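You operate a simulated robot arm through the tools that you are given. There is no shell and no other tool. Be economical: measure what you need, move in short steps, check, and stop when the job is done.

The job below is to be done with a simulated robot arm. You get a single attempt, and the scene is never put back.

JOB
Fill the basin to the blue band, wash the dirty blue pad in it, then drain it.
Fine: put the pad back and leave the red lever on CLOSED.
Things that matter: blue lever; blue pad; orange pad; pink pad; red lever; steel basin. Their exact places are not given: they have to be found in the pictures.

Only the result counts: the job must be done as asked and must still hold three seconds after the hand-in. Knocking over, shifting, dropping, spilling or breaking anything else fails it.

ROBOT AND FRAMES
A 6-joint arm with a fingered hand, hanging from a carriage that runs on a gantry, over the field with the corners [-136, 475], [-71, -2024], [1409, -1985], [1343, 514] (x, y) and turns from -4.538 to 7.453 rad about z. Base frame: it is fixed where the carriage stands at the start and does not move with it; the origin is on the floor, on the carriage's upright axis, x ahead of it, y to its left, z up; the surface under the hand at the start is at about z = 812. Readings come in mm, rad, newtons and seconds.
With the tool pointing down near the work surface it reaches from about 100 to 400 mm from the robot's upright axis, wherever it stands. Its first joint turns from -2.897 to 2.897 rad. Places, roughly: blue lever [600, 400, 1200]; red lever [500, 200, 900]; steel basin [600, 400, 900]. Payload 3.7 kg.
Tool frame: the origin (TCP) lies between the finger pads and is the grasp point; the fingertips stand 26 mm ahead of it; z points along the fingers, y is the line along which they close. The gripper opens to 156 mm. The gripper's body begins 73 mm behind the TCP. The gripper is a hand of 4 fingers: y runs from the thumb to the fingers, the wrist lies at [0, 0, -239] in the tool frame, and closing takes about 1.5 s.
Orientation is told as [roll, pitch, yaw] about the base's x, y, z axes, in that order, counted from this pose: with the fingers straight down and closing along the base's y, the tool's x points along the base's -x, its y along +y and its z along -z.

CONTROLS
- The arm moves only by the tool jog_arm. Its argument "motion" is a list of rows, each a list of 7 numbers: the gripper command, from -1 (shut) to 1 (fully open), values between in proportion, then the shift along the base's x, y, z in mm, then the turn, a rotation vector about the base's x, y, z in rad. In form: [[grip, dx, dy, dz, rx, ry, rz], ...]. A call has 1 to 12 rows; each row shifts and turns the commanded pose from where the row before left it. A row lasts 0.2 s, in which the tool goes at most 50 mm and 0.15 rad; a call with a longer step from one row to the next is refused whole, and so is a gripper value outside its range. A pose out of reach is approached as far as the arm can. The call stops where the force on the tool passes 50 N (or 10 N more than at its start, if that is more) or the arm is blocked; 0.2 s more then pass. The fingers move at their own pace (about 45 mm/s each) and stop on an object; they squeeze with about 29 N. The grip force told is the motor's: it shows also when the fingers shut on nothing. Time passes only in rows, and 0.2 s behind the last, so rows that do not move let the fingers close. It gives the time, the measured TCP pose, the force on the tool (base axes), the opening and the grip force at its end, in the units of the frame above (readings bear some noise), with the torque about the TCP (base axes, N m) and any sound that the robot's microphone picked up.
- Cameras (640 x 400 px; columns grow to the right, rows downward): "scene" is now at [250.1, 47.7, 1797]; the picture's right is [0.70, -0.71, 0.00], its down [-0.60, -0.59, -0.55] and it looks along [0.39, 0.38, -0.84] (base axes); focal length 280 px, centre (320, 200). "wrist" rides on the gripper at [58, -58, -91] in the tool frame; the picture's right is [0.71, 0.71, 0.00], its down [-0.53, 0.53, -0.67] and it looks along [-0.47, 0.47, 0.74] (tool axes); focal length 265 px, centre (320, 200).
- get_image(camera): a new picture of that camera. The clock stands still meanwhile.
- raise_lower(by): slides the trunk up (or, below 0, down) by that many mm; the arm and the scene camera ride with it, the base frame stays. It gives what a move gives, with no picture.
- drive_base(legs): drives the robot by 1 to 6 legs, each [ahead, left, turn to the left] in mm, mm and rad, along the robot's own axes; the way and the turn of a leg run together, so that a leg with both is an arc; at most 1500 mm and 3.142 rad a leg. The arm and the cameras ride along, it lands a little off, and it stops where it bumps. It keeps to its track: a leg is cut to what the track allows. It gives what a move gives.
- hand_shape(shape): the hand has 4 fingers and takes this shape, open, in about a second: jaw (thumb against the fingers, like two jaws); tri (thumb and two fingers); tip (a fingertip pinch); poke (one finger out to press); point (the index stretched); flat (the hand flat); cup (the hand cupped); fist (a fist). The gripper value then closes the fingers along that shape, each until it touches; the sizes above hold for jaw. It gives what a move gives, with no picture.
- pan_tilt(pan, tilt): turns the head with the scene camera to pan (to the left, within 2.705 rad either way) and tilt (down, from -0.506 to 1.204), counted from straight ahead of the robot. It gives what a move gives.
- pixel_to_xyz(camera, pixels): for up to 12 pixels [column, row] of the newest picture of that camera ("zoom" is the newest enlarged one), the place [x, y, z] in the base frame of the surface seen there, good to about 2 mm. The clock stands still meanwhile.
- inspect(camera, box): a new picture of the part [left, top, right, bottom] of that camera's present view, enlarged. The clock stands still meanwhile.
- finish_job(): hands the job in; it is judged then, once.

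Go step by step. Measure first, check grasps and placings, and put right what went wrong. The budget is 80 turns and 68 pictures, counting those below and the enlarged ones. Unless the task says otherwise, let go and move clear before handing in, and close with one line.

The tools are called after "Request:" by a JSON object that holds its "method" and its "body". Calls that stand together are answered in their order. jog_arm: Moves the arm, as the interface text tells. Its arguments: {"type":"object","properties":{"motion":{"type":"array","items":{"type":"array","items":{"type":"number"}}}},"required":["motion"]} The other tools are called the same way: raise_lower (by) slides the trunk up or down; hand_shape (shape) gives the hand a shape; drive_base (legs) drives the base; pan_tilt (pan, tilt) turns the head that bears the scene camera; get_image (camera) takes a picture; pixel_to_xyz (camera, pixels) gives the place of the surface under pixels of a picture; inspect (camera, box) takes an enlarged picture of a part of a camera's view; finish_job () hands the job in.

At the start:

```text
time_s: 0.0
tool_pos: [511.4, 328.3, 1376.6]
orientation: [0.0, -0.001, -0.002]
force: [0.4, -0.7, 0.8]
moment: [0.01, -0.02, 0.0]
gripper_width: 155.8
gripper_force: 0.0
shape: jaw
trunk travel left (down, up): [-637.0, 42.0]
robot x, y, heading: [-1.1, -0.6, 0.001]
head pan, tilt: [0.775, 0.993]
```

scene: 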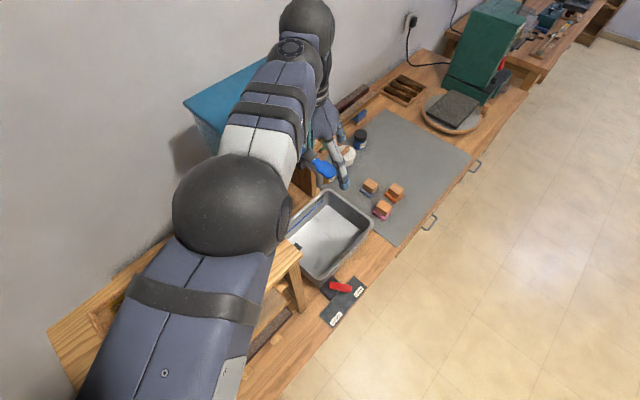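
wrist: 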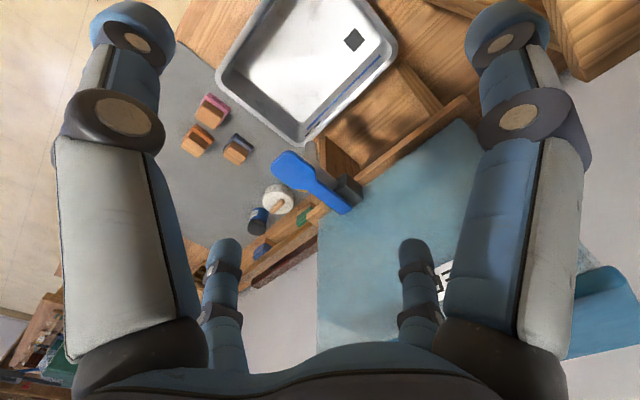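

The scene picture shows the basin around (330,240), the blue lever near (320,165), the red lever at (340,287) with labels, and three pads near (380,195). I'll enlarge these and measure.

Request:
{"method": "inspect", "body": {"camera": "scene", "box": [270, 130, 430, 230]}}

Request:
{"method": "inspect", "body": {"camera": "scene", "box": [270, 230, 430, 330]}}

Request:
{"method": "inspect", "body": {"camera": "wrist", "box": [160, 0, 480, 240]}}

Request:
{"method": "pixel_to_xyz", "body": {"camera": "wrist", "pixels": [[212, 105], [200, 135], [240, 143], [285, 165], [340, 200], [353, 40], [225, 75], [300, 140], [395, 50], [380, 170], [278, 200], [320, 60]]}}

```text
4.00 times, centred on (350, 180) of scene
```

zoom: 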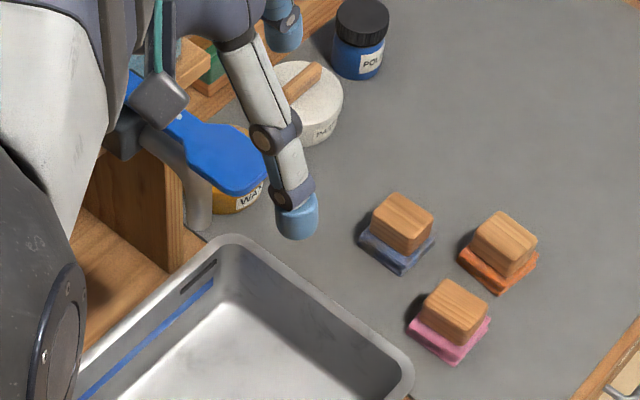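

```text
4.00 times, centred on (350, 280) of scene
```

zoom: 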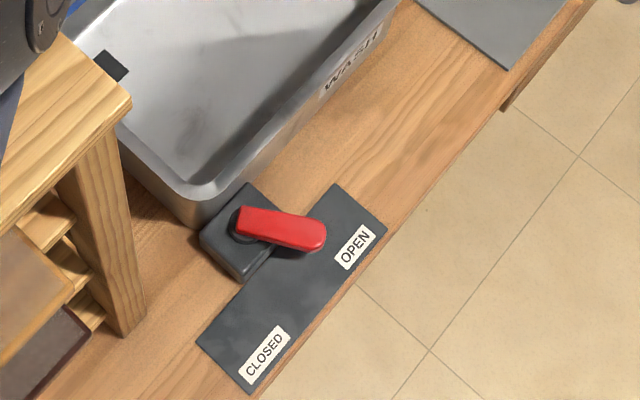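

```text
1.67 times, centred on (320, 120) of wrist
```

zoom: 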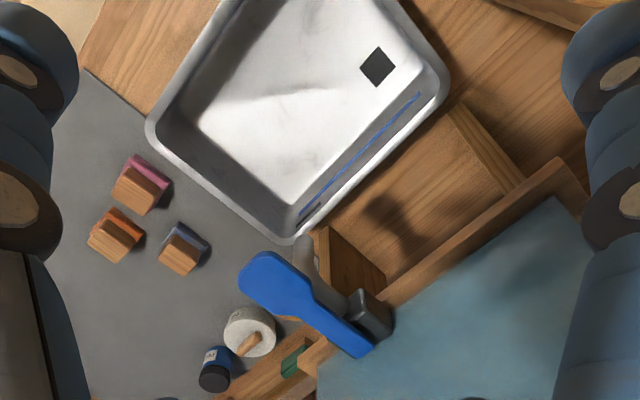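

```text
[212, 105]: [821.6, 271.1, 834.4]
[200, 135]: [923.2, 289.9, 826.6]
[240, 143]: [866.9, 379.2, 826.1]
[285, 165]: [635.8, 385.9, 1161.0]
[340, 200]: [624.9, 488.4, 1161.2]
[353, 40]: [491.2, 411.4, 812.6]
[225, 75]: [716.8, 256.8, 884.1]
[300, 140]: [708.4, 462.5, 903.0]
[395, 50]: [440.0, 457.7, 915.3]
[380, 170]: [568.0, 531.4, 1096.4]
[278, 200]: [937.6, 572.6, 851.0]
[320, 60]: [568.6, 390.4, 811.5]
```

The red lever now points at OPEN (zoom 320,235), so it must be closed before filling. I'll measure the lever, its plate and the pads.

Request:
{"method": "inspect", "body": {"camera": "scene", "box": [310, 260, 374, 300]}}

Request:
{"method": "pixel_to_xyz", "body": {"camera": "scene", "pixels": [[332, 285], [349, 289], [359, 291], [336, 318], [322, 295], [326, 279], [355, 230], [370, 230], [382, 212], [370, 188], [397, 192], [371, 194]]}}

Request:
{"method": "inspect", "body": {"camera": "scene", "box": [350, 170, 414, 230]}}

Request:
{"method": "pixel_to_xyz", "body": {"camera": "zoom", "pixels": [[170, 80]]}}

```text
10.00 times, centred on (342, 280) of scene
```

zoom: 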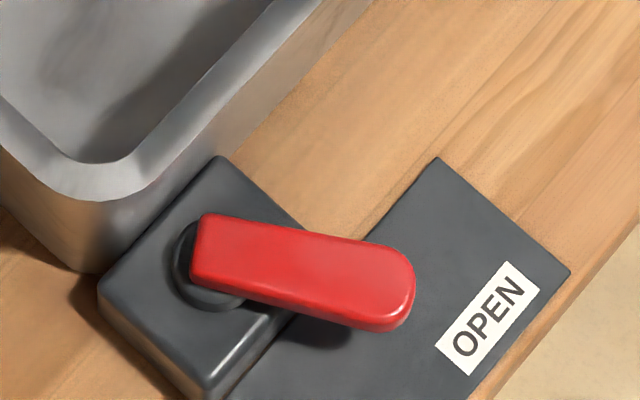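

```text
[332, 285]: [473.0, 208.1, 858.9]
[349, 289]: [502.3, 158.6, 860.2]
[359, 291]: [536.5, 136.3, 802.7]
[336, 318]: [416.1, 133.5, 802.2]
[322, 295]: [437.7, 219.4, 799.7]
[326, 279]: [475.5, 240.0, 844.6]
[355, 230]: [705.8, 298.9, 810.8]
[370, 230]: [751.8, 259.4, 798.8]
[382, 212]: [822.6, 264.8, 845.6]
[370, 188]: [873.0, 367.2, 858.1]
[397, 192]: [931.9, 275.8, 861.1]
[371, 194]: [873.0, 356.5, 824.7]
```

```text
6.67 times, centred on (382, 200) of scene
```

zoom: 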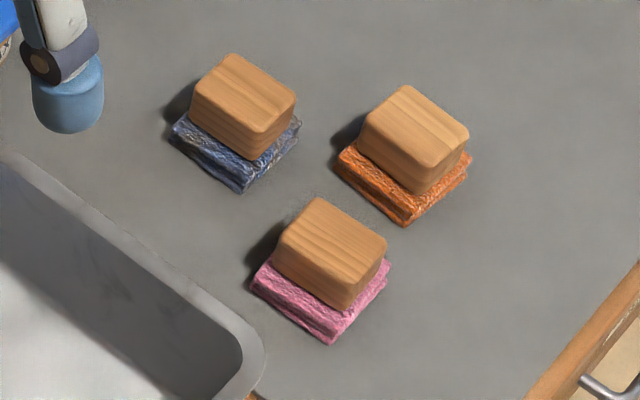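

```text
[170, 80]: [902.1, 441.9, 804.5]
```

The red lever runs from pivot ≈(473,208) to tip ≈(505,152) at z≈855, and the bench top is z≈800. I'll pull the arm in and bring the carriage to about (700,50), facing the bench.

Request:
{"method": "jog_arm", "body": {"motion": [[0.2, -19, -38, 0, 0, 0, 0], [0.2, -19, -38, 0, 0, 0, 0], [0.2, -19, -38, 0, 0, 0, 0], [0.2, -19, -38, 0, 0, 0, 0], [0.2, -19, -38, 0, 0, 0, 0], [0.2, -19, -38, 0, 0, 0, 0], [0.2, -19, -38, 0, 0, 0, 0]]}}

Request:
{"method": "drive_base", "body": {"legs": [[700, 50, 0], [0, 0, 1.571]]}}

Request:
{"method": "pan_tilt", "body": {"pan": 0.2, "tilt": 1.0}}

Request:
{"method": "get_image", "body": {"camera": "scene"}}

Request:
{"method": "get_image", "body": {"camera": "wrist"}}

```text
time_s: 1.6
tool_pos: [583.1, 147.2, 1399.8]
orientation: [0.001, 0.003, 0.0]
force: [-0.2, 0.4, -0.1]
moment: [-0.03, -0.01, 0.01]
gripper_width: 94.4
gripper_force: 0.0
shape: jaw
out of reach, approached as far as the arm can: row 1, 2, 3, 4, 5, 6, 7
trunk travel left (down, up): [-637.0, 42.0]
robot x, y, heading: [1.1, 1.9, 0.0]
head pan, tilt: [0.775, 0.993]
```

```text
time_s: 9.2
tool_pos: [521.1, 630.4, 1401.7]
orientation: [-0.001, 0.001, 1.58]
force: [2.4, 0.9, 10.6]
moment: [-0.01, 0.36, -0.07]
gripper_width: 90.9
gripper_force: 0.0
shape: jaw
trunk travel left (down, up): [-637.0, 42.0]
robot x, y, heading: [668.8, 48.3, 1.577]
head pan, tilt: [0.775, 0.993]
```

```text
time_s: 10.2
tool_pos: [519.5, 631.7, 1401.4]
orientation: [0.0, 0.001, 1.579]
force: [1.6, -0.7, 12.1]
moment: [-0.1, 0.28, -0.02]
gripper_width: 91.9
gripper_force: 0.0
shape: jaw
trunk travel left (down, up): [-637.0, 42.0]
robot x, y, heading: [668.9, 47.1, 1.574]
head pan, tilt: [0.201, 1.0]
```

```text
60 pictures are left
```

scene: 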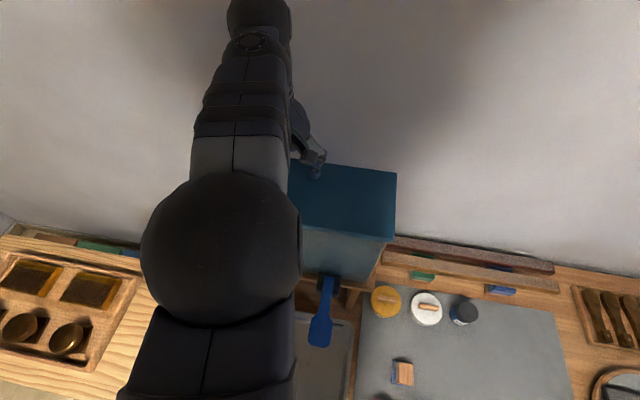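

```text
59 pictures are left
```

wrist: 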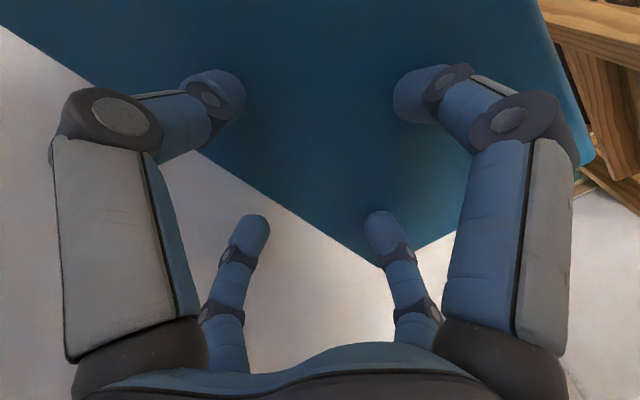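

The hand is hovering over the tank with about 12 N of upward force, so it may be touching the lid. I'll lift it, check the tank height, and back off.

Request:
{"method": "pixel_to_xyz", "body": {"camera": "wrist", "pixels": [[300, 100], [225, 90], [320, 300], [400, 220]]}}

Request:
{"method": "jog_arm", "body": {"motion": [[0.2, 0, 0, 20, 0, 0, 0], [0.2, 0, 0, 20, 0, 0, 0]]}}

```text
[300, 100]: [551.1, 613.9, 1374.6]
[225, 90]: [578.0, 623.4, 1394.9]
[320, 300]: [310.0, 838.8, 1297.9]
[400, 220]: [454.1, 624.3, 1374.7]
```

```text
time_s: 10.8
tool_pos: [519.9, 626.8, 1439.4]
orientation: [-0.001, 0.004, 1.58]
force: [0.4, -0.1, -0.2]
moment: [0.01, -0.01, 0.0]
gripper_width: 93.5
gripper_force: 0.1
shape: jaw
trunk travel left (down, up): [-637.0, 42.0]
robot x, y, heading: [671.8, 44.2, 1.584]
head pan, tilt: [0.201, 1.0]
```

The hand was indeed resting on the lid (z 1375) and is now clear. I'll back away from the bench and lower the trunk.

Request:
{"method": "drive_base", "body": {"legs": [[-420, 0, 0]]}}

Request:
{"method": "raise_lower", "body": {"by": -350}}

Request:
{"method": "pan_tilt", "body": {"pan": 0.0, "tilt": 0.7}}

Request:
{"method": "get_image", "body": {"camera": "scene"}}

```text
time_s: 13.4
tool_pos: [525.8, 196.8, 1439.9]
orientation: [0.0, 0.002, 1.576]
force: [-0.2, -0.5, -0.1]
moment: [0.04, -0.01, 0.0]
gripper_width: 93.4
gripper_force: 0.1
shape: jaw
trunk travel left (down, up): [-637.0, 42.0]
robot x, y, heading: [673.8, -379.5, 1.577]
head pan, tilt: [0.201, 1.0]
```

```text
time_s: 16.8
tool_pos: [524.7, 196.1, 1090.3]
orientation: [0.0, 0.002, 1.576]
force: [0.5, 0.0, -0.9]
moment: [-0.01, 0.03, 0.0]
gripper_width: 93.3
gripper_force: 0.0
shape: jaw
trunk travel left (down, up): [-287.0, 392.0]
robot x, y, heading: [674.4, -384.2, 1.576]
head pan, tilt: [0.201, 1.0]
```

```text
time_s: 17.6
tool_pos: [524.5, 196.0, 1090.6]
orientation: [0.0, 0.002, 1.577]
force: [0.1, -0.7, -0.7]
moment: [0.01, -0.01, -0.02]
gripper_width: 93.7
gripper_force: 0.0
shape: jaw
trunk travel left (down, up): [-287.0, 392.0]
robot x, y, heading: [672.3, -382.5, 1.58]
head pan, tilt: [0.0, 0.7]
```

```text
58 pictures are left
```

scene: 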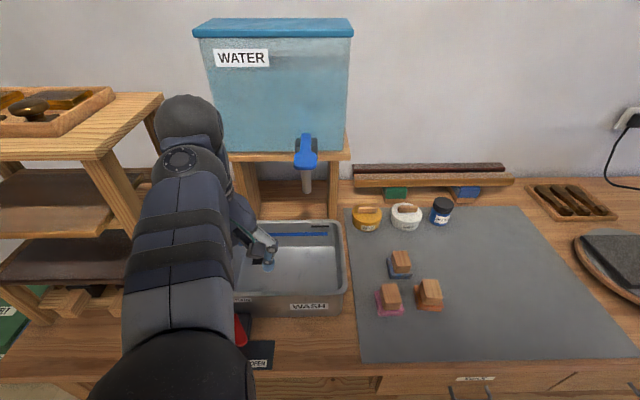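

Good view: tank with the tap lever at (305,152), basin at (290,265). I'll enlarge the tap and the basin.

Request:
{"method": "inspect", "body": {"camera": "scene", "box": [265, 120, 345, 170]}}

Request:
{"method": "pixel_to_xyz", "body": {"camera": "zoom", "pixels": [[320, 150], [320, 320], [320, 220], [290, 320], [365, 320], [330, 385]]}}

Request:
{"method": "inspect", "body": {"camera": "scene", "box": [225, 190, 385, 290]}}

Request:
{"method": "pixel_to_xyz", "body": {"camera": "scene", "pixels": [[300, 235], [327, 227], [307, 190], [400, 253], [401, 273], [389, 272], [411, 272], [428, 288], [390, 294], [300, 222], [300, 292], [345, 290]]}}

```text
8.00 times, centred on (305, 145) of scene
```

zoom: 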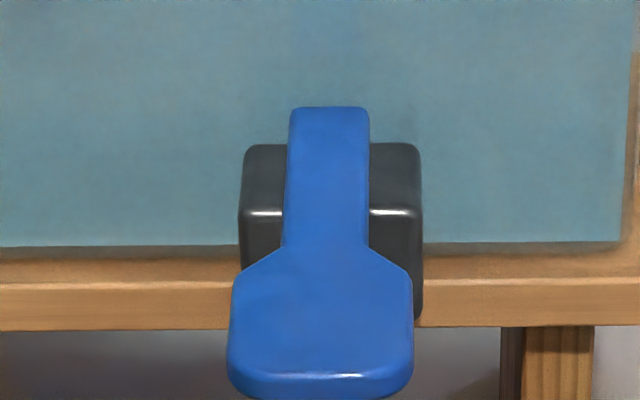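

```text
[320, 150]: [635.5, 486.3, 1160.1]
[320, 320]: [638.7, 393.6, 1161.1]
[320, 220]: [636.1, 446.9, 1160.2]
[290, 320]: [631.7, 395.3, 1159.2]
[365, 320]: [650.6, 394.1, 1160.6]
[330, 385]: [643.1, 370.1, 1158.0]
```

```text
4.00 times, centred on (305, 240) of scene
```

zoom: 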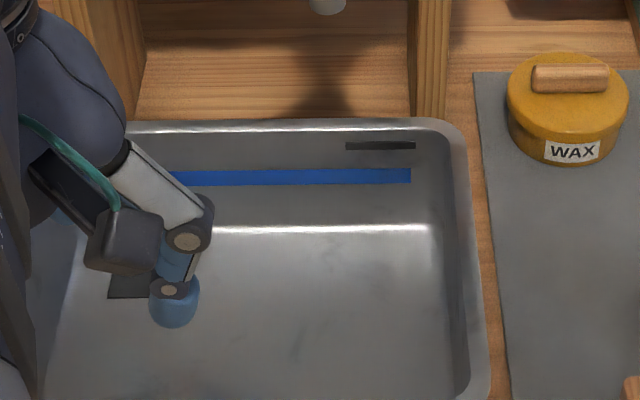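

```text
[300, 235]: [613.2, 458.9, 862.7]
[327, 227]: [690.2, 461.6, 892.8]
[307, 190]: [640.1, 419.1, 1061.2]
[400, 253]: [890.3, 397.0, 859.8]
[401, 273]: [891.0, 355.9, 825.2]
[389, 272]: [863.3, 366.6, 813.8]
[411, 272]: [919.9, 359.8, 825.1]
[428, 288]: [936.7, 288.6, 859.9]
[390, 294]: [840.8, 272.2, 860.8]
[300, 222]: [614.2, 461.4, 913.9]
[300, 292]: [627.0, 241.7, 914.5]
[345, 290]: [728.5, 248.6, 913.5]
```

The tap lever is a flat paddle at z≈1160 (tip y≈370, hinge near y≈480), the spout is at (640,419), and the blue band is at z≈862. Next I'll take the poke shape and pull the hand back in order to work the red lever.

Request:
{"method": "hand_shape", "body": {"shape": "poke"}}

Request:
{"method": "jog_arm", "body": {"motion": [[-1, 0, -40, 0, 0, 0, 0], [-1, 0, -40, 0, 0, 0, 0], [-1, 0, -40, 0, 0, 0, 0], [-1, 0, -40, 0, 0, 0, 0], [-1, 0, -40, 0, 0, 0, 0]]}}

Request:
{"method": "get_image", "body": {"camera": "wrist"}}

Request:
{"method": "get_image", "body": {"camera": "scene"}}

```text
time_s: 18.5
tool_pos: [524.8, 196.7, 1090.3]
orientation: [0.0, 0.003, 1.578]
force: [-0.6, 0.4, -0.1]
moment: [0.04, 0.01, 0.01]
gripper_width: 0.0
gripper_force: 0.0
shape: poke
trunk travel left (down, up): [-287.0, 392.0]
robot x, y, heading: [676.6, -382.0, 1.575]
head pan, tilt: [0.0, 0.7]
```

```text
time_s: 19.7
tool_pos: [482.6, 177.6, 1108.6]
orientation: [0.001, 0.002, 1.578]
force: [-0.2, 0.0, 0.6]
moment: [-0.01, 0.0, 0.01]
gripper_width: 0.0
gripper_force: 12.5
shape: jaw
out of reach, approached as far as the arm can: row 1, 2, 3, 4, 5
trunk travel left (down, up): [-287.0, 392.0]
robot x, y, heading: [675.4, -386.1, 1.584]
head pan, tilt: [0.0, 0.7]
```

```text
55 pictures are left
```

wrist: 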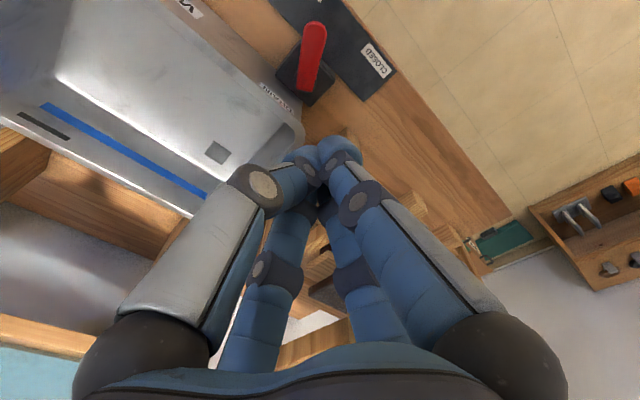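

```text
54 pictures are left
```

scene: 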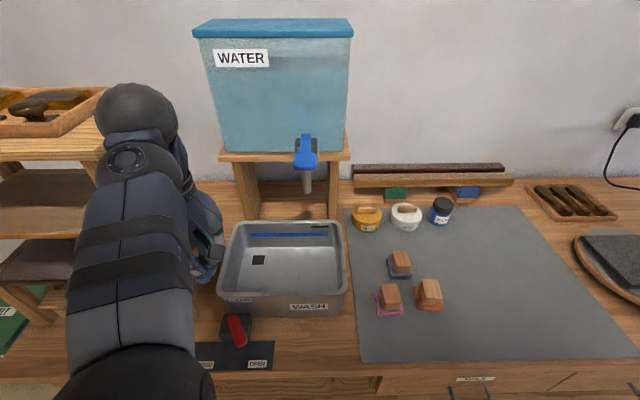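

Pulling in only works with the hand far below the trunk, so I'll raise the trunk again and then lower and pull in the hand in front of the bench.

Request:
{"method": "raise_lower", "body": {"by": 350}}

Request:
{"method": "jog_arm", "body": {"motion": [[-1, 15, -10, -45, 0, 0, 0], [-1, 15, -10, -45, 0, 0, 0], [-1, 15, -10, -45, 0, 0, 0], [-1, 15, -10, -45, 0, 0, 0], [-1, 15, -20, -40, 0, 0, 0], [-1, 15, -20, -40, 0, 0, 0], [-1, 15, -20, -40, 0, 0, 0], [-1, 15, -20, -40, 0, 0, 0], [-1, 15, -25, -40, 0, 0, 0], [-1, 15, -25, -40, 0, 0, 0]]}}

```text
time_s: 23.1
tool_pos: [483.5, 178.6, 1457.8]
orientation: [0.0, 0.003, 1.577]
force: [0.5, -0.5, -0.1]
moment: [-0.01, 0.0, -0.03]
gripper_width: 0.1
gripper_force: 29.3
shape: jaw
trunk travel left (down, up): [-637.0, 42.0]
robot x, y, heading: [674.6, -382.4, 1.577]
head pan, tilt: [0.0, 0.7]
```

```text
time_s: 25.3
tool_pos: [626.0, 34.9, 1038.8]
orientation: [0.0, 0.002, 1.577]
force: [-0.1, 0.9, 0.4]
moment: [-0.04, 0.03, -0.01]
gripper_width: 0.0
gripper_force: 28.9
shape: jaw
out of reach, approached as far as the arm can: row 1, 2, 3
trunk travel left (down, up): [-637.0, 42.0]
robot x, y, heading: [675.5, -383.5, 1.577]
head pan, tilt: [0.0, 0.7]
```

Now the hand pulls in (radius 420 at z 1039). I'll pull in further and drive up to about (720,10).

Request:
{"method": "jog_arm", "body": {"motion": [[-1, 0, -40, 0, 0, 0, 0], [-1, 0, -40, 0, 0, 0, 0], [-1, 0, -40, 0, 0, 0, 0], [-1, 0, -40, 0, 0, 0, 0], [-1, 0, -40, 0, 0, 0, 0]]}}

Request:
{"method": "drive_base", "body": {"legs": [[393, -45, 0]]}}

Request:
{"method": "pan_tilt", "body": {"pan": 0.3, "tilt": 1.1}}

Request:
{"method": "get_image", "body": {"camera": "scene"}}

```text
time_s: 26.5
tool_pos: [628.1, -163.8, 1036.0]
orientation: [0.0, 0.004, 1.579]
force: [-0.7, -0.2, 0.1]
moment: [-0.05, 0.02, -0.01]
gripper_width: 0.0
gripper_force: 28.8
shape: jaw
trunk travel left (down, up): [-637.0, 42.0]
robot x, y, heading: [675.8, -384.1, 1.576]
head pan, tilt: [0.0, 0.7]
```

```text
time_s: 29.0
tool_pos: [672.9, 224.7, 1035.4]
orientation: [0.0, 0.002, 1.573]
force: [-0.4, 0.7, 0.1]
moment: [0.01, 0.01, 0.0]
gripper_width: 0.0
gripper_force: 28.7
shape: jaw
trunk travel left (down, up): [-637.0, 42.0]
robot x, y, heading: [716.1, 6.7, 1.576]
head pan, tilt: [0.0, 0.7]
```

```text
time_s: 29.9
tool_pos: [672.4, 225.2, 1036.4]
orientation: [0.001, 0.002, 1.573]
force: [-0.4, 0.1, 0.2]
moment: [-0.05, -0.03, 0.01]
gripper_width: 0.0
gripper_force: 28.9
shape: jaw
trunk travel left (down, up): [-637.0, 42.0]
robot x, y, heading: [720.0, 7.7, 1.574]
head pan, tilt: [0.3, 1.1]
```

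```text
53 pictures are left
```

scene: 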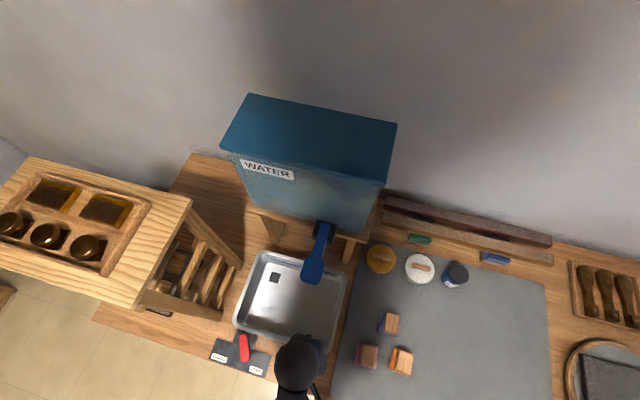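

Clear view now. I'll measure the red lever closely and move the hand beside it on its +x side.

Request:
{"method": "inspect", "body": {"camera": "scene", "box": [204, 322, 284, 372]}}

Request:
{"method": "pixel_to_xyz", "body": {"camera": "zoom", "pixels": [[290, 110], [310, 210], [310, 280], [340, 300], [120, 275], [420, 370], [345, 200], [280, 210], [250, 120], [350, 250]]}}

Request:
{"method": "jog_arm", "body": {"motion": [[-1, -30, -15, 0, 0, 0, 0], [-1, -30, -15, 0, 0, 0, 0], [-1, -30, -15, 0, 0, 0, 0], [-1, -27, -20, 0, 0, 0, 0], [-1, 0, 0, -40, 0, 0, 0], [-1, 0, 0, -40, 0, 0, 0]]}}

Request:
{"method": "get_image", "body": {"camera": "wrist"}}

```text
8.00 times, centred on (244, 347) of scene
```

zoom: 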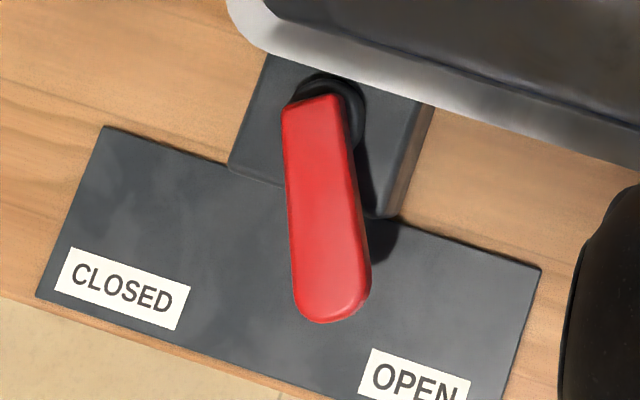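

```text
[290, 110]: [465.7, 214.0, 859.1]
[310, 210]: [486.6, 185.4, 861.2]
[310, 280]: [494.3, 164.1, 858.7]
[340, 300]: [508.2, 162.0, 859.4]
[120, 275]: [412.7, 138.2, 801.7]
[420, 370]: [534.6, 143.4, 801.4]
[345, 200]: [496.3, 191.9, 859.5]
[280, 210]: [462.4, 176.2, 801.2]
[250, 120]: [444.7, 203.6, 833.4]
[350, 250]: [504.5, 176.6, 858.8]
```

```text
time_s: 31.2
tool_pos: [556.0, 161.4, 954.8]
orientation: [-0.002, 0.0, 1.572]
force: [0.3, 0.7, 0.0]
moment: [0.01, 0.02, -0.03]
gripper_width: 0.0
gripper_force: 29.2
shape: jaw
trunk travel left (down, up): [-637.0, 42.0]
robot x, y, heading: [723.4, 7.2, 1.57]
head pan, tilt: [0.3, 1.1]
```

```text
51 pictures are left
```

wrist: 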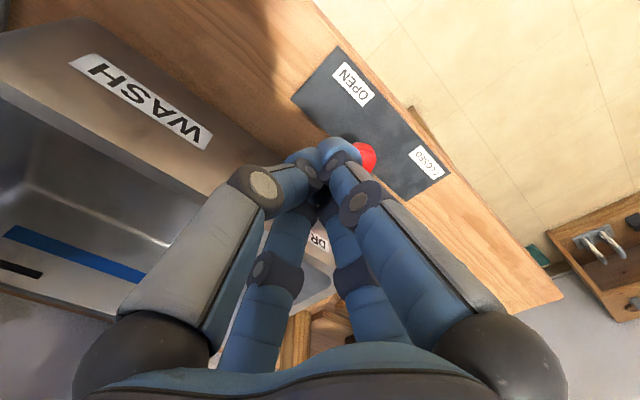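

The lever spans from pivot ≈(476,210) to tip ≈(505,148) at z 846–860. I'll lower the closed fingers to tip z≈830 beside it and push toward −x.

Request:
{"method": "jog_arm", "body": {"motion": [[-1, 0, 0, -40, 0, 0, 0], [-1, 0, 0, -40, 0, 0, 0], [-1, 0, 0, -18, 0, 0, 0], [-1, -12, 0, 0, 0, 0, 0], [-1, -12, 0, 0, 0, 0, 0], [-1, -10, -2, 0, 0, 0, 0], [-1, -10, -3, 0, 0, 0, 0], [-1, -10, -3, 0, 0, 0, 0]]}}

Request:
{"method": "inspect", "body": {"camera": "scene", "box": [204, 322, 284, 372]}}

```text
time_s: 33.0
tool_pos: [501.0, 152.9, 858.1]
orientation: [0.0, 0.002, 1.57]
force: [0.0, 0.4, -0.3]
moment: [0.01, 0.0, -0.01]
gripper_width: 0.2
gripper_force: 29.2
shape: jaw
trunk travel left (down, up): [-637.0, 42.0]
robot x, y, heading: [722.7, 6.7, 1.572]
head pan, tilt: [0.3, 1.1]
```

```text
8.00 times, centred on (244, 347) of scene
```

zoom: 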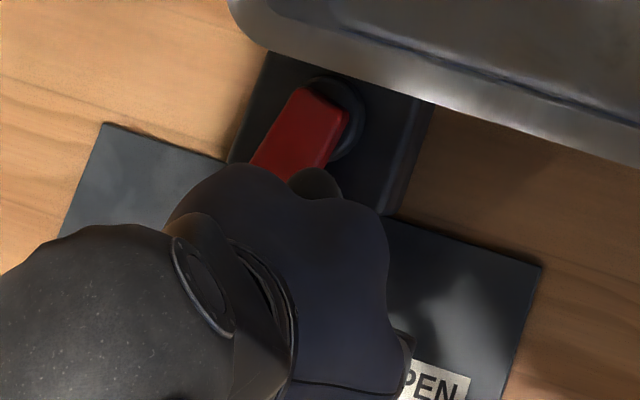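

The lever is turning freely toward CLOSED. I'll continue the push.

Request:
{"method": "jog_arm", "body": {"motion": [[-1, -8, 0, 0, 0, 0, 0], [-1, -8, 1, 0, 0, 0, 0], [-1, -8, 2, 0, 0, 0, 0]]}}

Request:
{"method": "inspect", "body": {"camera": "scene", "box": [204, 322, 284, 372]}}

```text
time_s: 33.9
tool_pos: [481.5, 152.4, 856.6]
orientation: [-0.007, 0.004, 1.573]
force: [10.3, -2.9, 7.1]
moment: [0.04, 0.18, 0.03]
gripper_width: 0.2
gripper_force: 29.1
shape: jaw
trunk travel left (down, up): [-637.0, 42.0]
robot x, y, heading: [713.9, 6.6, 1.568]
head pan, tilt: [0.3, 1.1]
```

```text
8.00 times, centred on (244, 347) of scene
```

zoom: 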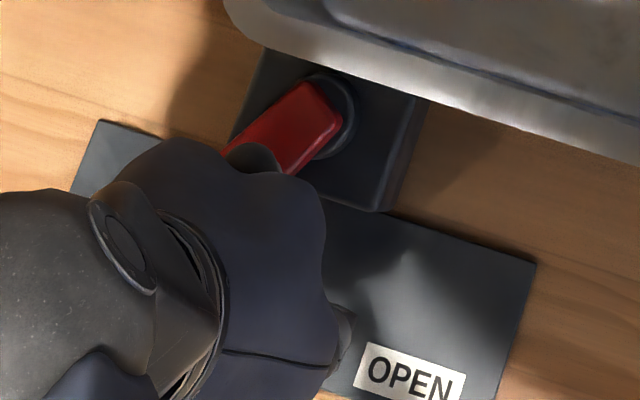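

10 N of resistance suggests the end stop. I'll back off, lift, and look.

Request:
{"method": "jog_arm", "body": {"motion": [[-1, 25, 0, 0, 0, 0, 0], [-1, 30, 0, 10, 0, 0, 0], [-1, 40, 0, 40, 0, 0, 0], [-1, 40, 0, 50, 0, 0, 0], [-1, 40, 0, 50, 0, 0, 0]]}}

Request:
{"method": "inspect", "body": {"camera": "scene", "box": [204, 322, 284, 372]}}

Request:
{"method": "pixel_to_xyz", "body": {"camera": "zoom", "pixels": [[300, 110], [200, 210], [220, 200], [270, 150]]}}

```text
refused: row 3 steps farther than a row can; nothing moved
```

```text
8.00 times, centred on (244, 347) of scene
```

zoom: 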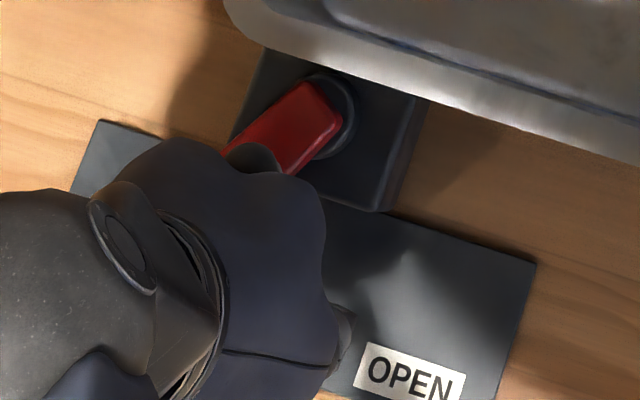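

```text
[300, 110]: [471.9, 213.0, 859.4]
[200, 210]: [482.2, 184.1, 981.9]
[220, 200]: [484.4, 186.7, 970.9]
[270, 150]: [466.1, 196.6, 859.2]
```

Request:
{"method": "jog_arm", "body": {"motion": [[-1, 25, 0, 0, 0, 0, 0], [-1, 30, 0, 10, 0, 0, 0], [-1, 30, 0, 35, 0, 0, 0], [-1, 20, 0, 40, 0, 0, 0], [-1, 20, 0, 40, 0, 0, 0], [-1, 20, 0, 40, 0, 0, 0]]}}

Request:
{"method": "inspect", "body": {"camera": "scene", "box": [204, 322, 284, 372]}}

Request:
{"method": "pixel_to_xyz", "body": {"camera": "zoom", "pixels": [[310, 110], [200, 230], [230, 200], [270, 150]]}}

```text
time_s: 35.2
tool_pos: [624.7, 156.4, 1025.6]
orientation: [-0.003, 0.003, 1.572]
force: [0.6, 0.2, -0.3]
moment: [-0.02, -0.01, 0.03]
gripper_width: 0.0
gripper_force: 28.5
shape: jaw
trunk travel left (down, up): [-637.0, 42.0]
robot x, y, heading: [719.9, 5.1, 1.568]
head pan, tilt: [0.3, 1.1]
```

```text
8.00 times, centred on (244, 347) of scene
```

zoom: 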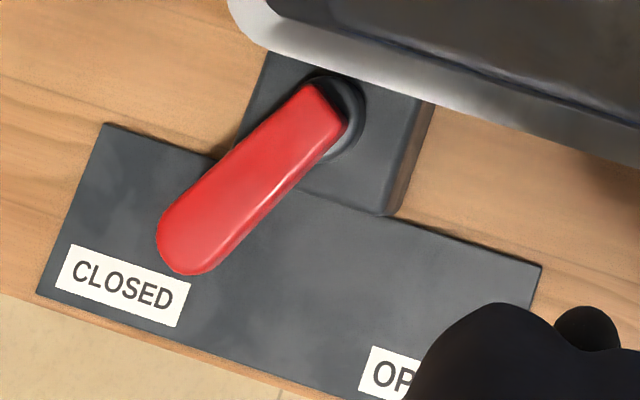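

```text
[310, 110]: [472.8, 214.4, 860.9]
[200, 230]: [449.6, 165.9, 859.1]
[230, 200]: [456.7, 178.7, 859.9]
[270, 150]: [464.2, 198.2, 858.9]
```

The lever now lies at the CLOSED stop (−117°). Next is the tap: I'll raise the hand to z≈1210 and see whether it can reach over the paddle.

Request:
{"method": "raise_lower", "body": {"by": 42}}

Request:
{"method": "jog_arm", "body": {"motion": [[-1, 0, 0, 40, 0, 0, 0], [-1, 0, 10, 40, 0, 0, 0], [-1, 0, 20, 40, 0, 0, 0], [-1, 0, 20, 30, 0, 0, 0], [-1, 3, 25, 0, 0, 0, 0], [-1, 3, 25, 0, 0, 0, 0], [-1, 3, 25, 0, 0, 0, 0], [-1, 3, 25, 0, 0, 0, 0]]}}

Request:
{"method": "get_image", "body": {"camera": "scene"}}

```text
time_s: 36.1
tool_pos: [623.7, 157.0, 1066.0]
orientation: [-0.001, 0.004, 1.574]
force: [0.2, -0.5, -0.3]
moment: [0.0, -0.03, -0.03]
gripper_width: 0.0
gripper_force: 29.3
shape: jaw
trunk travel left (down, up): [-679.0, 0.0]
robot x, y, heading: [714.5, 5.2, 1.573]
head pan, tilt: [0.3, 1.1]
```

```text
time_s: 37.9
tool_pos: [644.0, 282.0, 1114.6]
orientation: [0.0, 0.001, 1.572]
force: [0.6, -0.5, 1.5]
moment: [0.04, 0.0, 0.01]
gripper_width: 0.1
gripper_force: 28.8
shape: jaw
out of reach, approached as far as the arm can: row 2, 3, 4, 6
trunk travel left (down, up): [-679.0, 0.0]
robot x, y, heading: [716.6, 7.5, 1.569]
head pan, tilt: [0.3, 1.1]
```

```text
46 pictures are left
```

scene: 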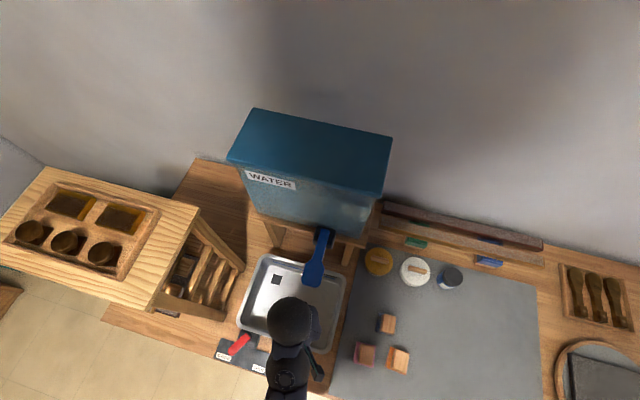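

The hand can't rise that close to the axis, so I'll back the carriage off 140 mm and try with a longer reach.

Request:
{"method": "drive_base", "body": {"legs": [[-140, 0, 0]]}}

Request:
{"method": "jog_arm", "body": {"motion": [[-1, 0, 40, 0, 0, 0, 0], [-1, 0, 40, 0, 0, 0, 0], [-1, 0, 20, 40, 0, 0, 0], [-1, 0, 20, 40, 0, 0, 0], [-1, 0, 20, 30, 0, 0, 0]]}}

Request:
{"method": "get_image", "body": {"camera": "scene"}}

```text
time_s: 39.2
tool_pos: [642.6, 143.9, 1114.7]
orientation: [-0.001, 0.0, 1.572]
force: [-0.8, 0.0, -0.2]
moment: [-0.01, 0.02, 0.01]
gripper_width: 0.4
gripper_force: 29.3
shape: jaw
trunk travel left (down, up): [-679.0, 0.0]
robot x, y, heading: [716.0, -132.4, 1.575]
head pan, tilt: [0.3, 1.1]
```

```text
time_s: 40.4
tool_pos: [639.0, 313.0, 1175.8]
orientation: [0.0, 0.001, 1.571]
force: [0.1, 0.2, -0.2]
moment: [0.05, 0.0, 0.03]
gripper_width: 0.0
gripper_force: 29.2
shape: jaw
out of reach, approached as far as the arm can: row 3, 4, 5
trunk travel left (down, up): [-679.0, 0.0]
robot x, y, heading: [720.3, -132.7, 1.572]
head pan, tilt: [0.3, 1.1]
```

```text
45 pictures are left
```

scene: 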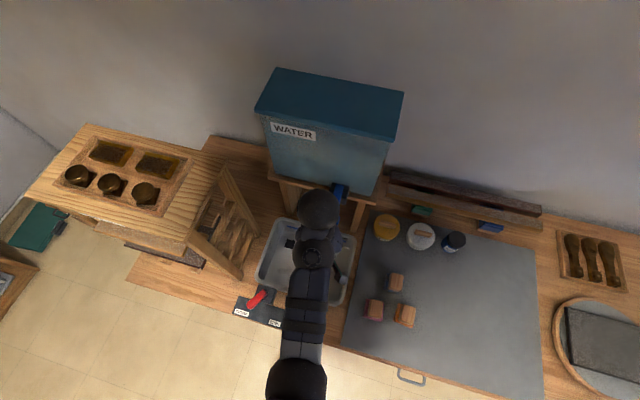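

At radius 453 the limit is z≈1176. I'll back off another 60 mm and rise to z≈1215 before going over the paddle.

Request:
{"method": "drive_base", "body": {"legs": [[-60, 0, 0]]}}

Request:
{"method": "jog_arm", "body": {"motion": [[-1, 0, 30, 0, 0, 0, 0], [-1, 0, 25, 20, 0, 0, 0], [-1, 0, 15, 20, 0, 0, 0]]}}

Request:
{"method": "get_image", "body": {"camera": "wrist"}}

```text
time_s: 41.4
tool_pos: [638.7, 251.3, 1177.0]
orientation: [-0.001, 0.001, 1.572]
force: [-0.7, 0.1, 0.2]
moment: [-0.01, -0.02, -0.01]
gripper_width: 0.1
gripper_force: 29.2
shape: jaw
trunk travel left (down, up): [-679.0, 0.0]
robot x, y, heading: [721.6, -192.6, 1.564]
head pan, tilt: [0.3, 1.1]
```

```text
time_s: 42.2
tool_pos: [640.1, 323.2, 1214.6]
orientation: [0.0, -0.001, 1.572]
force: [0.4, 0.0, 0.2]
moment: [0.04, 0.01, 0.02]
gripper_width: 0.2
gripper_force: 28.9
shape: jaw
trunk travel left (down, up): [-679.0, 0.0]
robot x, y, heading: [716.1, -193.2, 1.568]
head pan, tilt: [0.3, 1.1]
```

```text
44 pictures are left
```

wrist: 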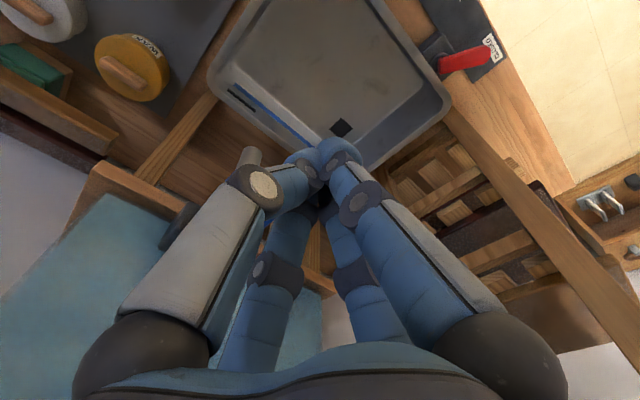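

The wrist view shows the basin's band (260,115) clearly. I'll move over the paddle at y≈385 and press down gently.

Request:
{"method": "jog_arm", "body": {"motion": [[-1, 0, 30, 0, 0, 0, 0], [-1, 0, 32, 0, 0, 0, 0], [-1, 0, 0, -10, 0, 0, 0], [-1, 0, 0, -10, 0, 0, 0], [-1, 0, 0, -8, 0, 0, 0], [-1, 0, 0, -6, 0, 0, 0]]}}

Request:
{"method": "get_image", "body": {"camera": "wrist"}}

```text
time_s: 43.6
tool_pos: [638.1, 380.3, 1183.9]
orientation: [0.0, -0.003, 1.573]
force: [-0.1, 0.3, 1.9]
moment: [0.01, 0.0, -0.01]
gripper_width: 0.0
gripper_force: 28.9
shape: jaw
out of reach, approached as far as the arm can: row 6
trunk travel left (down, up): [-679.0, 0.0]
robot x, y, heading: [716.7, -193.1, 1.568]
head pan, tilt: [0.3, 1.1]
```

```text
43 pictures are left
```

wrist: 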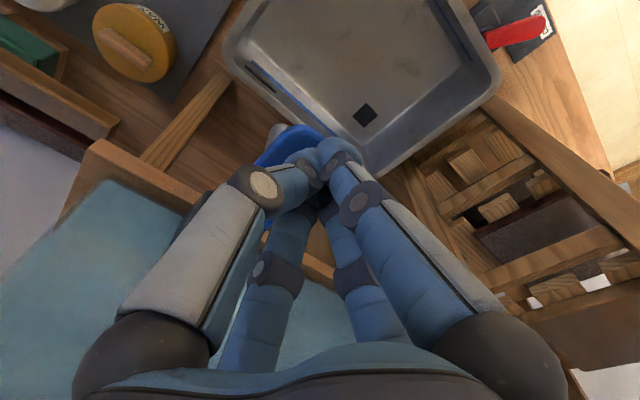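

Contact just began (1.9 N) but the arm is at its reach limit downward. I'll lift a little, lower the trunk, and then press by arm.

Request:
{"method": "jog_arm", "body": {"motion": [[-1, 0, 0, 20, 0, 0, 0], [-1, 0, 0, 20, 0, 0, 0]]}}

Request:
{"method": "raise_lower", "body": {"by": -35}}

Request:
{"method": "jog_arm", "body": {"motion": [[-1, 0, 0, -3, 0, 0, 0], [-1, 0, 0, -3, 0, 0, 0], [-1, 0, 0, -3, 0, 0, 0]]}}

Request:
{"method": "get_image", "body": {"camera": "wrist"}}

```text
time_s: 44.2
tool_pos: [638.7, 378.9, 1223.2]
orientation: [0.001, 0.001, 1.572]
force: [0.2, 1.1, 0.7]
moment: [0.01, -0.01, 0.02]
gripper_width: 0.0
gripper_force: 29.2
shape: jaw
trunk travel left (down, up): [-679.0, 0.0]
robot x, y, heading: [718.7, -193.7, 1.572]
head pan, tilt: [0.3, 1.1]
```

```text
time_s: 45.0
tool_pos: [637.9, 379.9, 1188.4]
orientation: [0.002, 0.0, 1.573]
force: [-1.2, 0.0, 1.2]
moment: [-0.02, -0.05, 0.03]
gripper_width: 0.1
gripper_force: 29.3
shape: jaw
trunk travel left (down, up): [-644.0, 35.0]
robot x, y, heading: [718.4, -196.7, 1.571]
head pan, tilt: [0.3, 1.1]
```

```text
time_s: 45.8
tool_pos: [639.5, 380.2, 1181.1]
orientation: [0.0, -0.002, 1.573]
force: [-0.7, 0.1, 2.6]
moment: [0.02, 0.01, 0.0]
gripper_width: 0.0
gripper_force: 28.7
shape: jaw
trunk travel left (down, up): [-644.0, 35.0]
robot x, y, heading: [714.9, -195.8, 1.572]
head pan, tilt: [0.3, 1.1]
```

```text
42 pictures are left
```

wrist: 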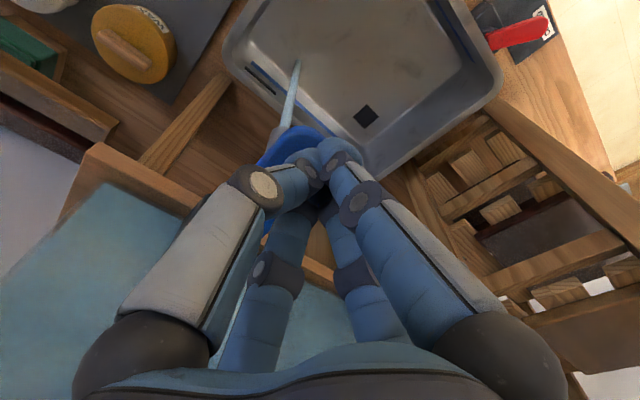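

Water is now running from the spout (290,90). I'll press slightly more and hold, watching the level.

Request:
{"method": "jog_arm", "body": {"motion": [[-1, 0, 0, -3, 0, 0, 0], [-1, 0, 0, -2, 0, 0, 0], [-1, 0, 0, 0, 0, 0, 0], [-1, 0, 0, 0, 0, 0, 0], [-1, 0, 0, 0, 0, 0, 0]]}}

Request:
{"method": "inspect", "body": {"camera": "wrist", "box": [210, 0, 530, 200]}}

Request:
{"method": "pixel_to_xyz", "body": {"camera": "zoom", "pixels": [[320, 150], [350, 60], [420, 200], [150, 170]]}}

```text
time_s: 47.0
tool_pos: [641.3, 379.4, 1175.6]
orientation: [0.001, 0.0, 1.573]
force: [0.1, 0.7, 2.2]
moment: [0.06, 0.03, -0.06]
gripper_width: 0.0
gripper_force: 28.8
shape: jaw
trunk travel left (down, up): [-644.0, 35.0]
robot x, y, heading: [717.3, -194.7, 1.574]
head pan, tilt: [0.3, 1.1]
```

```text
2.00 times, centred on (370, 100) of wrist
```

zoom: 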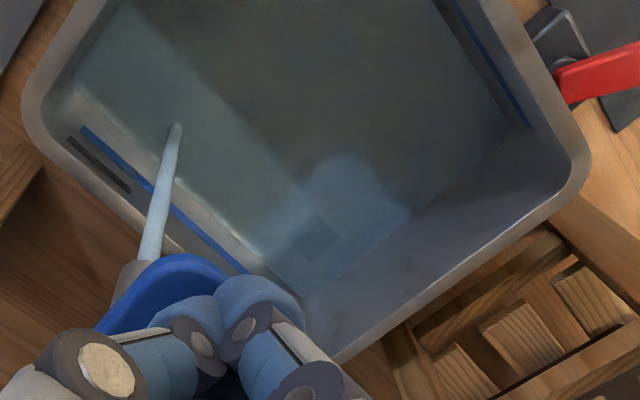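

```text
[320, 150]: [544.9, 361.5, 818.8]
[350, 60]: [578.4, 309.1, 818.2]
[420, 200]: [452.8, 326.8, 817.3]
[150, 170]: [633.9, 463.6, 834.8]
```

The surface reads z≈818 and is rising (floor was 812); the band is at about 862. I'll hold and measure the rate.

Request:
{"method": "jog_arm", "body": {"motion": [[-1, 0, 0, 0, 0, 0, 0], [-1, 0, 0, 0, 0, 0, 0], [-1, 0, 0, 0, 0, 0, 0], [-1, 0, 0, 0, 0, 0, 0], [-1, 0, 0, 0, 0, 0, 0], [-1, 0, 0, 0, 0, 0, 0], [-1, 0, 0, 0, 0, 0, 0], [-1, 0, 0, 0, 0, 0, 0], [-1, 0, 0, 0, 0, 0, 0]]}}

Request:
{"method": "inspect", "body": {"camera": "wrist", "box": [210, 0, 530, 200]}}

Request:
{"method": "pixel_to_xyz", "body": {"camera": "zoom", "pixels": [[320, 150], [350, 60], [420, 200], [200, 225], [206, 222], [214, 217], [190, 232], [225, 245], [230, 240], [236, 234], [300, 100], [500, 70]]}}

```text
time_s: 49.0
tool_pos: [640.3, 380.1, 1174.8]
orientation: [0.0, 0.0, 1.575]
force: [-0.2, 0.3, 1.5]
moment: [0.02, 0.0, 0.01]
gripper_width: 0.0
gripper_force: 29.4
shape: jaw
trunk travel left (down, up): [-644.0, 35.0]
robot x, y, heading: [717.5, -194.0, 1.571]
head pan, tilt: [0.3, 1.1]
```

```text
2.00 times, centred on (370, 100) of wrist
```

zoom: 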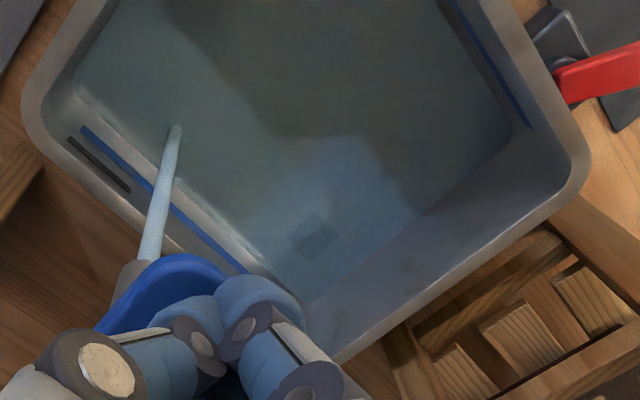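

```text
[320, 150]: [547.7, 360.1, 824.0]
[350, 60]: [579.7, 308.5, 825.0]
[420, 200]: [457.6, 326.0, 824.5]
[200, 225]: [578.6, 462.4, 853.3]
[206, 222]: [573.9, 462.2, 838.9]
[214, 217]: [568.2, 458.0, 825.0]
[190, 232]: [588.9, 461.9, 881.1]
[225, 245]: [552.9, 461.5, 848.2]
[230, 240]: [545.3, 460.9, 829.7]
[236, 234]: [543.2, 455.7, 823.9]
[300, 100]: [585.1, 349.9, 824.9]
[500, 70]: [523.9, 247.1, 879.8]
```

Rate ≈3.2 mm/s, level ≈824.5. I'll hold for about 7 s more, then measure the band precisely.

Request:
{"method": "jog_arm", "body": {"motion": [[-1, 0, 0, 0, 0, 0, 0], [-1, 0, 0, 0, 0, 0, 0], [-1, 0, 0, 0, 0, 0, 0], [-1, 0, 0, 0, 0, 0, 0], [-1, 0, 0, 0, 0, 0, 0], [-1, 0, 0, 0, 0, 0, 0], [-1, 0, 0, 0, 0, 0, 0], [-1, 0, 0, 0, 0, 0, 0], [-1, 0, 0, 0, 0, 0, 0], [-1, 0, 0, 0, 0, 0, 0], [-1, 0, 0, 0, 0, 0, 0]]}}

Request:
{"method": "jog_arm", "body": {"motion": [[-1, 0, 0, 0, 0, 0, 0], [-1, 0, 0, 0, 0, 0, 0], [-1, 0, 0, 0, 0, 0, 0], [-1, 0, 0, 0, 0, 0, 0], [-1, 0, 0, 0, 0, 0, 0], [-1, 0, 0, 0, 0, 0, 0], [-1, 0, 0, 0, 0, 0, 0], [-1, 0, 0, 0, 0, 0, 0], [-1, 0, 0, 0, 0, 0, 0], [-1, 0, 0, 0, 0, 0, 0], [-1, 0, 0, 0, 0, 0, 0]]}}

Request:
{"method": "jog_arm", "body": {"motion": [[-1, 0, 0, 0, 0, 0, 0], [-1, 0, 0, 0, 0, 0, 0], [-1, 0, 0, 0, 0, 0, 0], [-1, 0, 0, 0, 0, 0, 0], [-1, 0, 0, 0, 0, 0, 0], [-1, 0, 0, 0, 0, 0, 0], [-1, 0, 0, 0, 0, 0, 0], [-1, 0, 0, 0, 0, 0, 0], [-1, 0, 0, 0, 0, 0, 0], [-1, 0, 0, 0, 0, 0, 0]]}}

Request:
{"method": "inspect", "body": {"camera": "wrist", "box": [230, 40, 342, 140]}}

Request:
{"method": "pixel_to_xyz", "body": {"camera": "zoom", "pixels": [[150, 100], [145, 105], [140, 110], [300, 230], [295, 236], [290, 242], [285, 248], [280, 254], [275, 260], [270, 266], [400, 100], [500, 200]]}}

```text
time_s: 51.4
tool_pos: [640.5, 379.2, 1175.1]
orientation: [0.0, -0.001, 1.574]
force: [-0.1, -0.4, 1.7]
moment: [0.02, 0.05, 0.0]
gripper_width: 0.0
gripper_force: 28.7
shape: jaw
trunk travel left (down, up): [-644.0, 35.0]
robot x, y, heading: [716.7, -195.4, 1.572]
head pan, tilt: [0.3, 1.1]
```

```text
time_s: 53.8
tool_pos: [640.3, 379.6, 1175.3]
orientation: [-0.001, 0.0, 1.572]
force: [0.9, -0.2, 2.8]
moment: [0.05, 0.0, -0.01]
gripper_width: 0.0
gripper_force: 28.9
shape: jaw
trunk travel left (down, up): [-644.0, 35.0]
robot x, y, heading: [718.3, -193.1, 1.573]
head pan, tilt: [0.3, 1.1]
```

```text
time_s: 56.0
tool_pos: [640.6, 379.9, 1175.2]
orientation: [0.0, -0.002, 1.571]
force: [-0.1, 0.7, 1.7]
moment: [0.03, 0.03, -0.04]
gripper_width: 0.2
gripper_force: 28.9
shape: jaw
trunk travel left (down, up): [-644.0, 35.0]
robot x, y, heading: [720.8, -195.4, 1.568]
head pan, tilt: [0.3, 1.1]
```

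```text
4.00 times, centred on (286, 90) of wrist
```

zoom: 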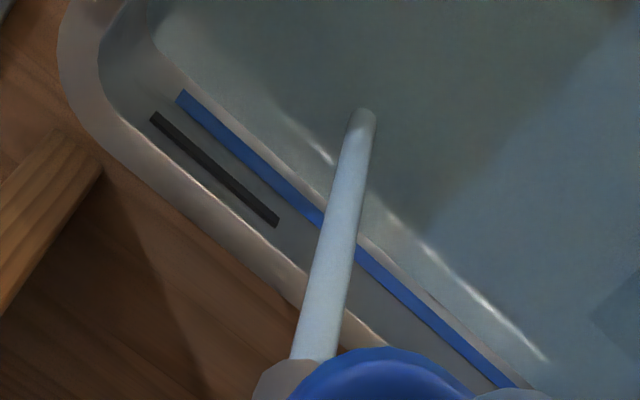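

```text
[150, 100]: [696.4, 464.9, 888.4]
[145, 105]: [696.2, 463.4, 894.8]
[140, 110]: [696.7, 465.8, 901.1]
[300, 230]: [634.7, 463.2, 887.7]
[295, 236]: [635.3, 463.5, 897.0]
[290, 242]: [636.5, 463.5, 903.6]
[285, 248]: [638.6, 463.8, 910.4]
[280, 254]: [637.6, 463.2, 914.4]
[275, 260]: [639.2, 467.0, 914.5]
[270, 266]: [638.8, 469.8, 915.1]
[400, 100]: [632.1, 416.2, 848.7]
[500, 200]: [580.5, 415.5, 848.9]
```

Level ≈849. I'll measure across the band itself at zoom (250,155).

Request:
{"method": "pixel_to_xyz", "body": {"camera": "zoom", "pixels": [[262, 142], [259, 146], [256, 150], [253, 154], [250, 158], [247, 162], [244, 166], [241, 170], [270, 132], [280, 120], [420, 310], [424, 300]]}}

```text
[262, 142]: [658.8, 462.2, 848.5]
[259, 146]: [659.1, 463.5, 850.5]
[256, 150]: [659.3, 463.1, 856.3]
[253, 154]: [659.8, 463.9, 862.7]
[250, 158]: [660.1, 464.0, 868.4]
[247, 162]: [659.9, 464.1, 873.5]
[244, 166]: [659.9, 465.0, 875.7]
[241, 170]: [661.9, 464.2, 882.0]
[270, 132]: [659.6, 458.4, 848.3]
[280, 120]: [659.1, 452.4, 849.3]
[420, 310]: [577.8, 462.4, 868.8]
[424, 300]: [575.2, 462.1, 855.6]
```

The band spans z≈856–870, centre ≈863. At ~3.4 mm/s I'll hold 2.8 s more, then re-measure.

Request:
{"method": "jog_arm", "body": {"motion": [[-1, 0, 0, 0, 0, 0, 0], [-1, 0, 0, 0, 0, 0, 0], [-1, 0, 0, 0, 0, 0, 0], [-1, 0, 0, 0, 0, 0, 0], [-1, 0, 0, 0, 0, 0, 0], [-1, 0, 0, 0, 0, 0, 0], [-1, 0, 0, 0, 0, 0, 0], [-1, 0, 0, 0, 0, 0, 0], [-1, 0, 0, 0, 0, 0, 0], [-1, 0, 0, 0, 0, 0, 0], [-1, 0, 0, 0, 0, 0, 0], [-1, 0, 0, 0, 0, 0, 0]]}}

Request:
{"method": "inspect", "body": {"camera": "wrist", "box": [230, 40, 342, 140]}}

Request:
{"method": "pixel_to_xyz", "body": {"camera": "zoom", "pixels": [[400, 100], [500, 200], [550, 100], [280, 120]]}}

```text
time_s: 58.6
tool_pos: [639.4, 379.5, 1175.4]
orientation: [0.001, 0.002, 1.573]
force: [-0.4, -0.1, 2.0]
moment: [0.05, -0.01, -0.02]
gripper_width: 0.1
gripper_force: 29.0
shape: jaw
trunk travel left (down, up): [-644.0, 35.0]
robot x, y, heading: [719.3, -192.7, 1.569]
head pan, tilt: [0.3, 1.1]
```

```text
4.00 times, centred on (286, 90) of wrist
```

zoom: 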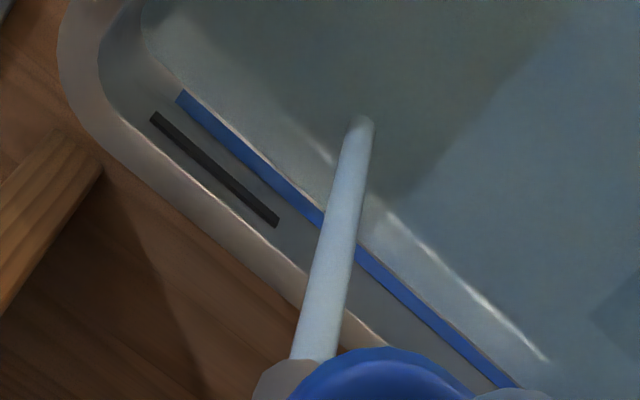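

```text
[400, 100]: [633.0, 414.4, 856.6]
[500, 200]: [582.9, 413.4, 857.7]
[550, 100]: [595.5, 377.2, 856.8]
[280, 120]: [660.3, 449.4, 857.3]
```

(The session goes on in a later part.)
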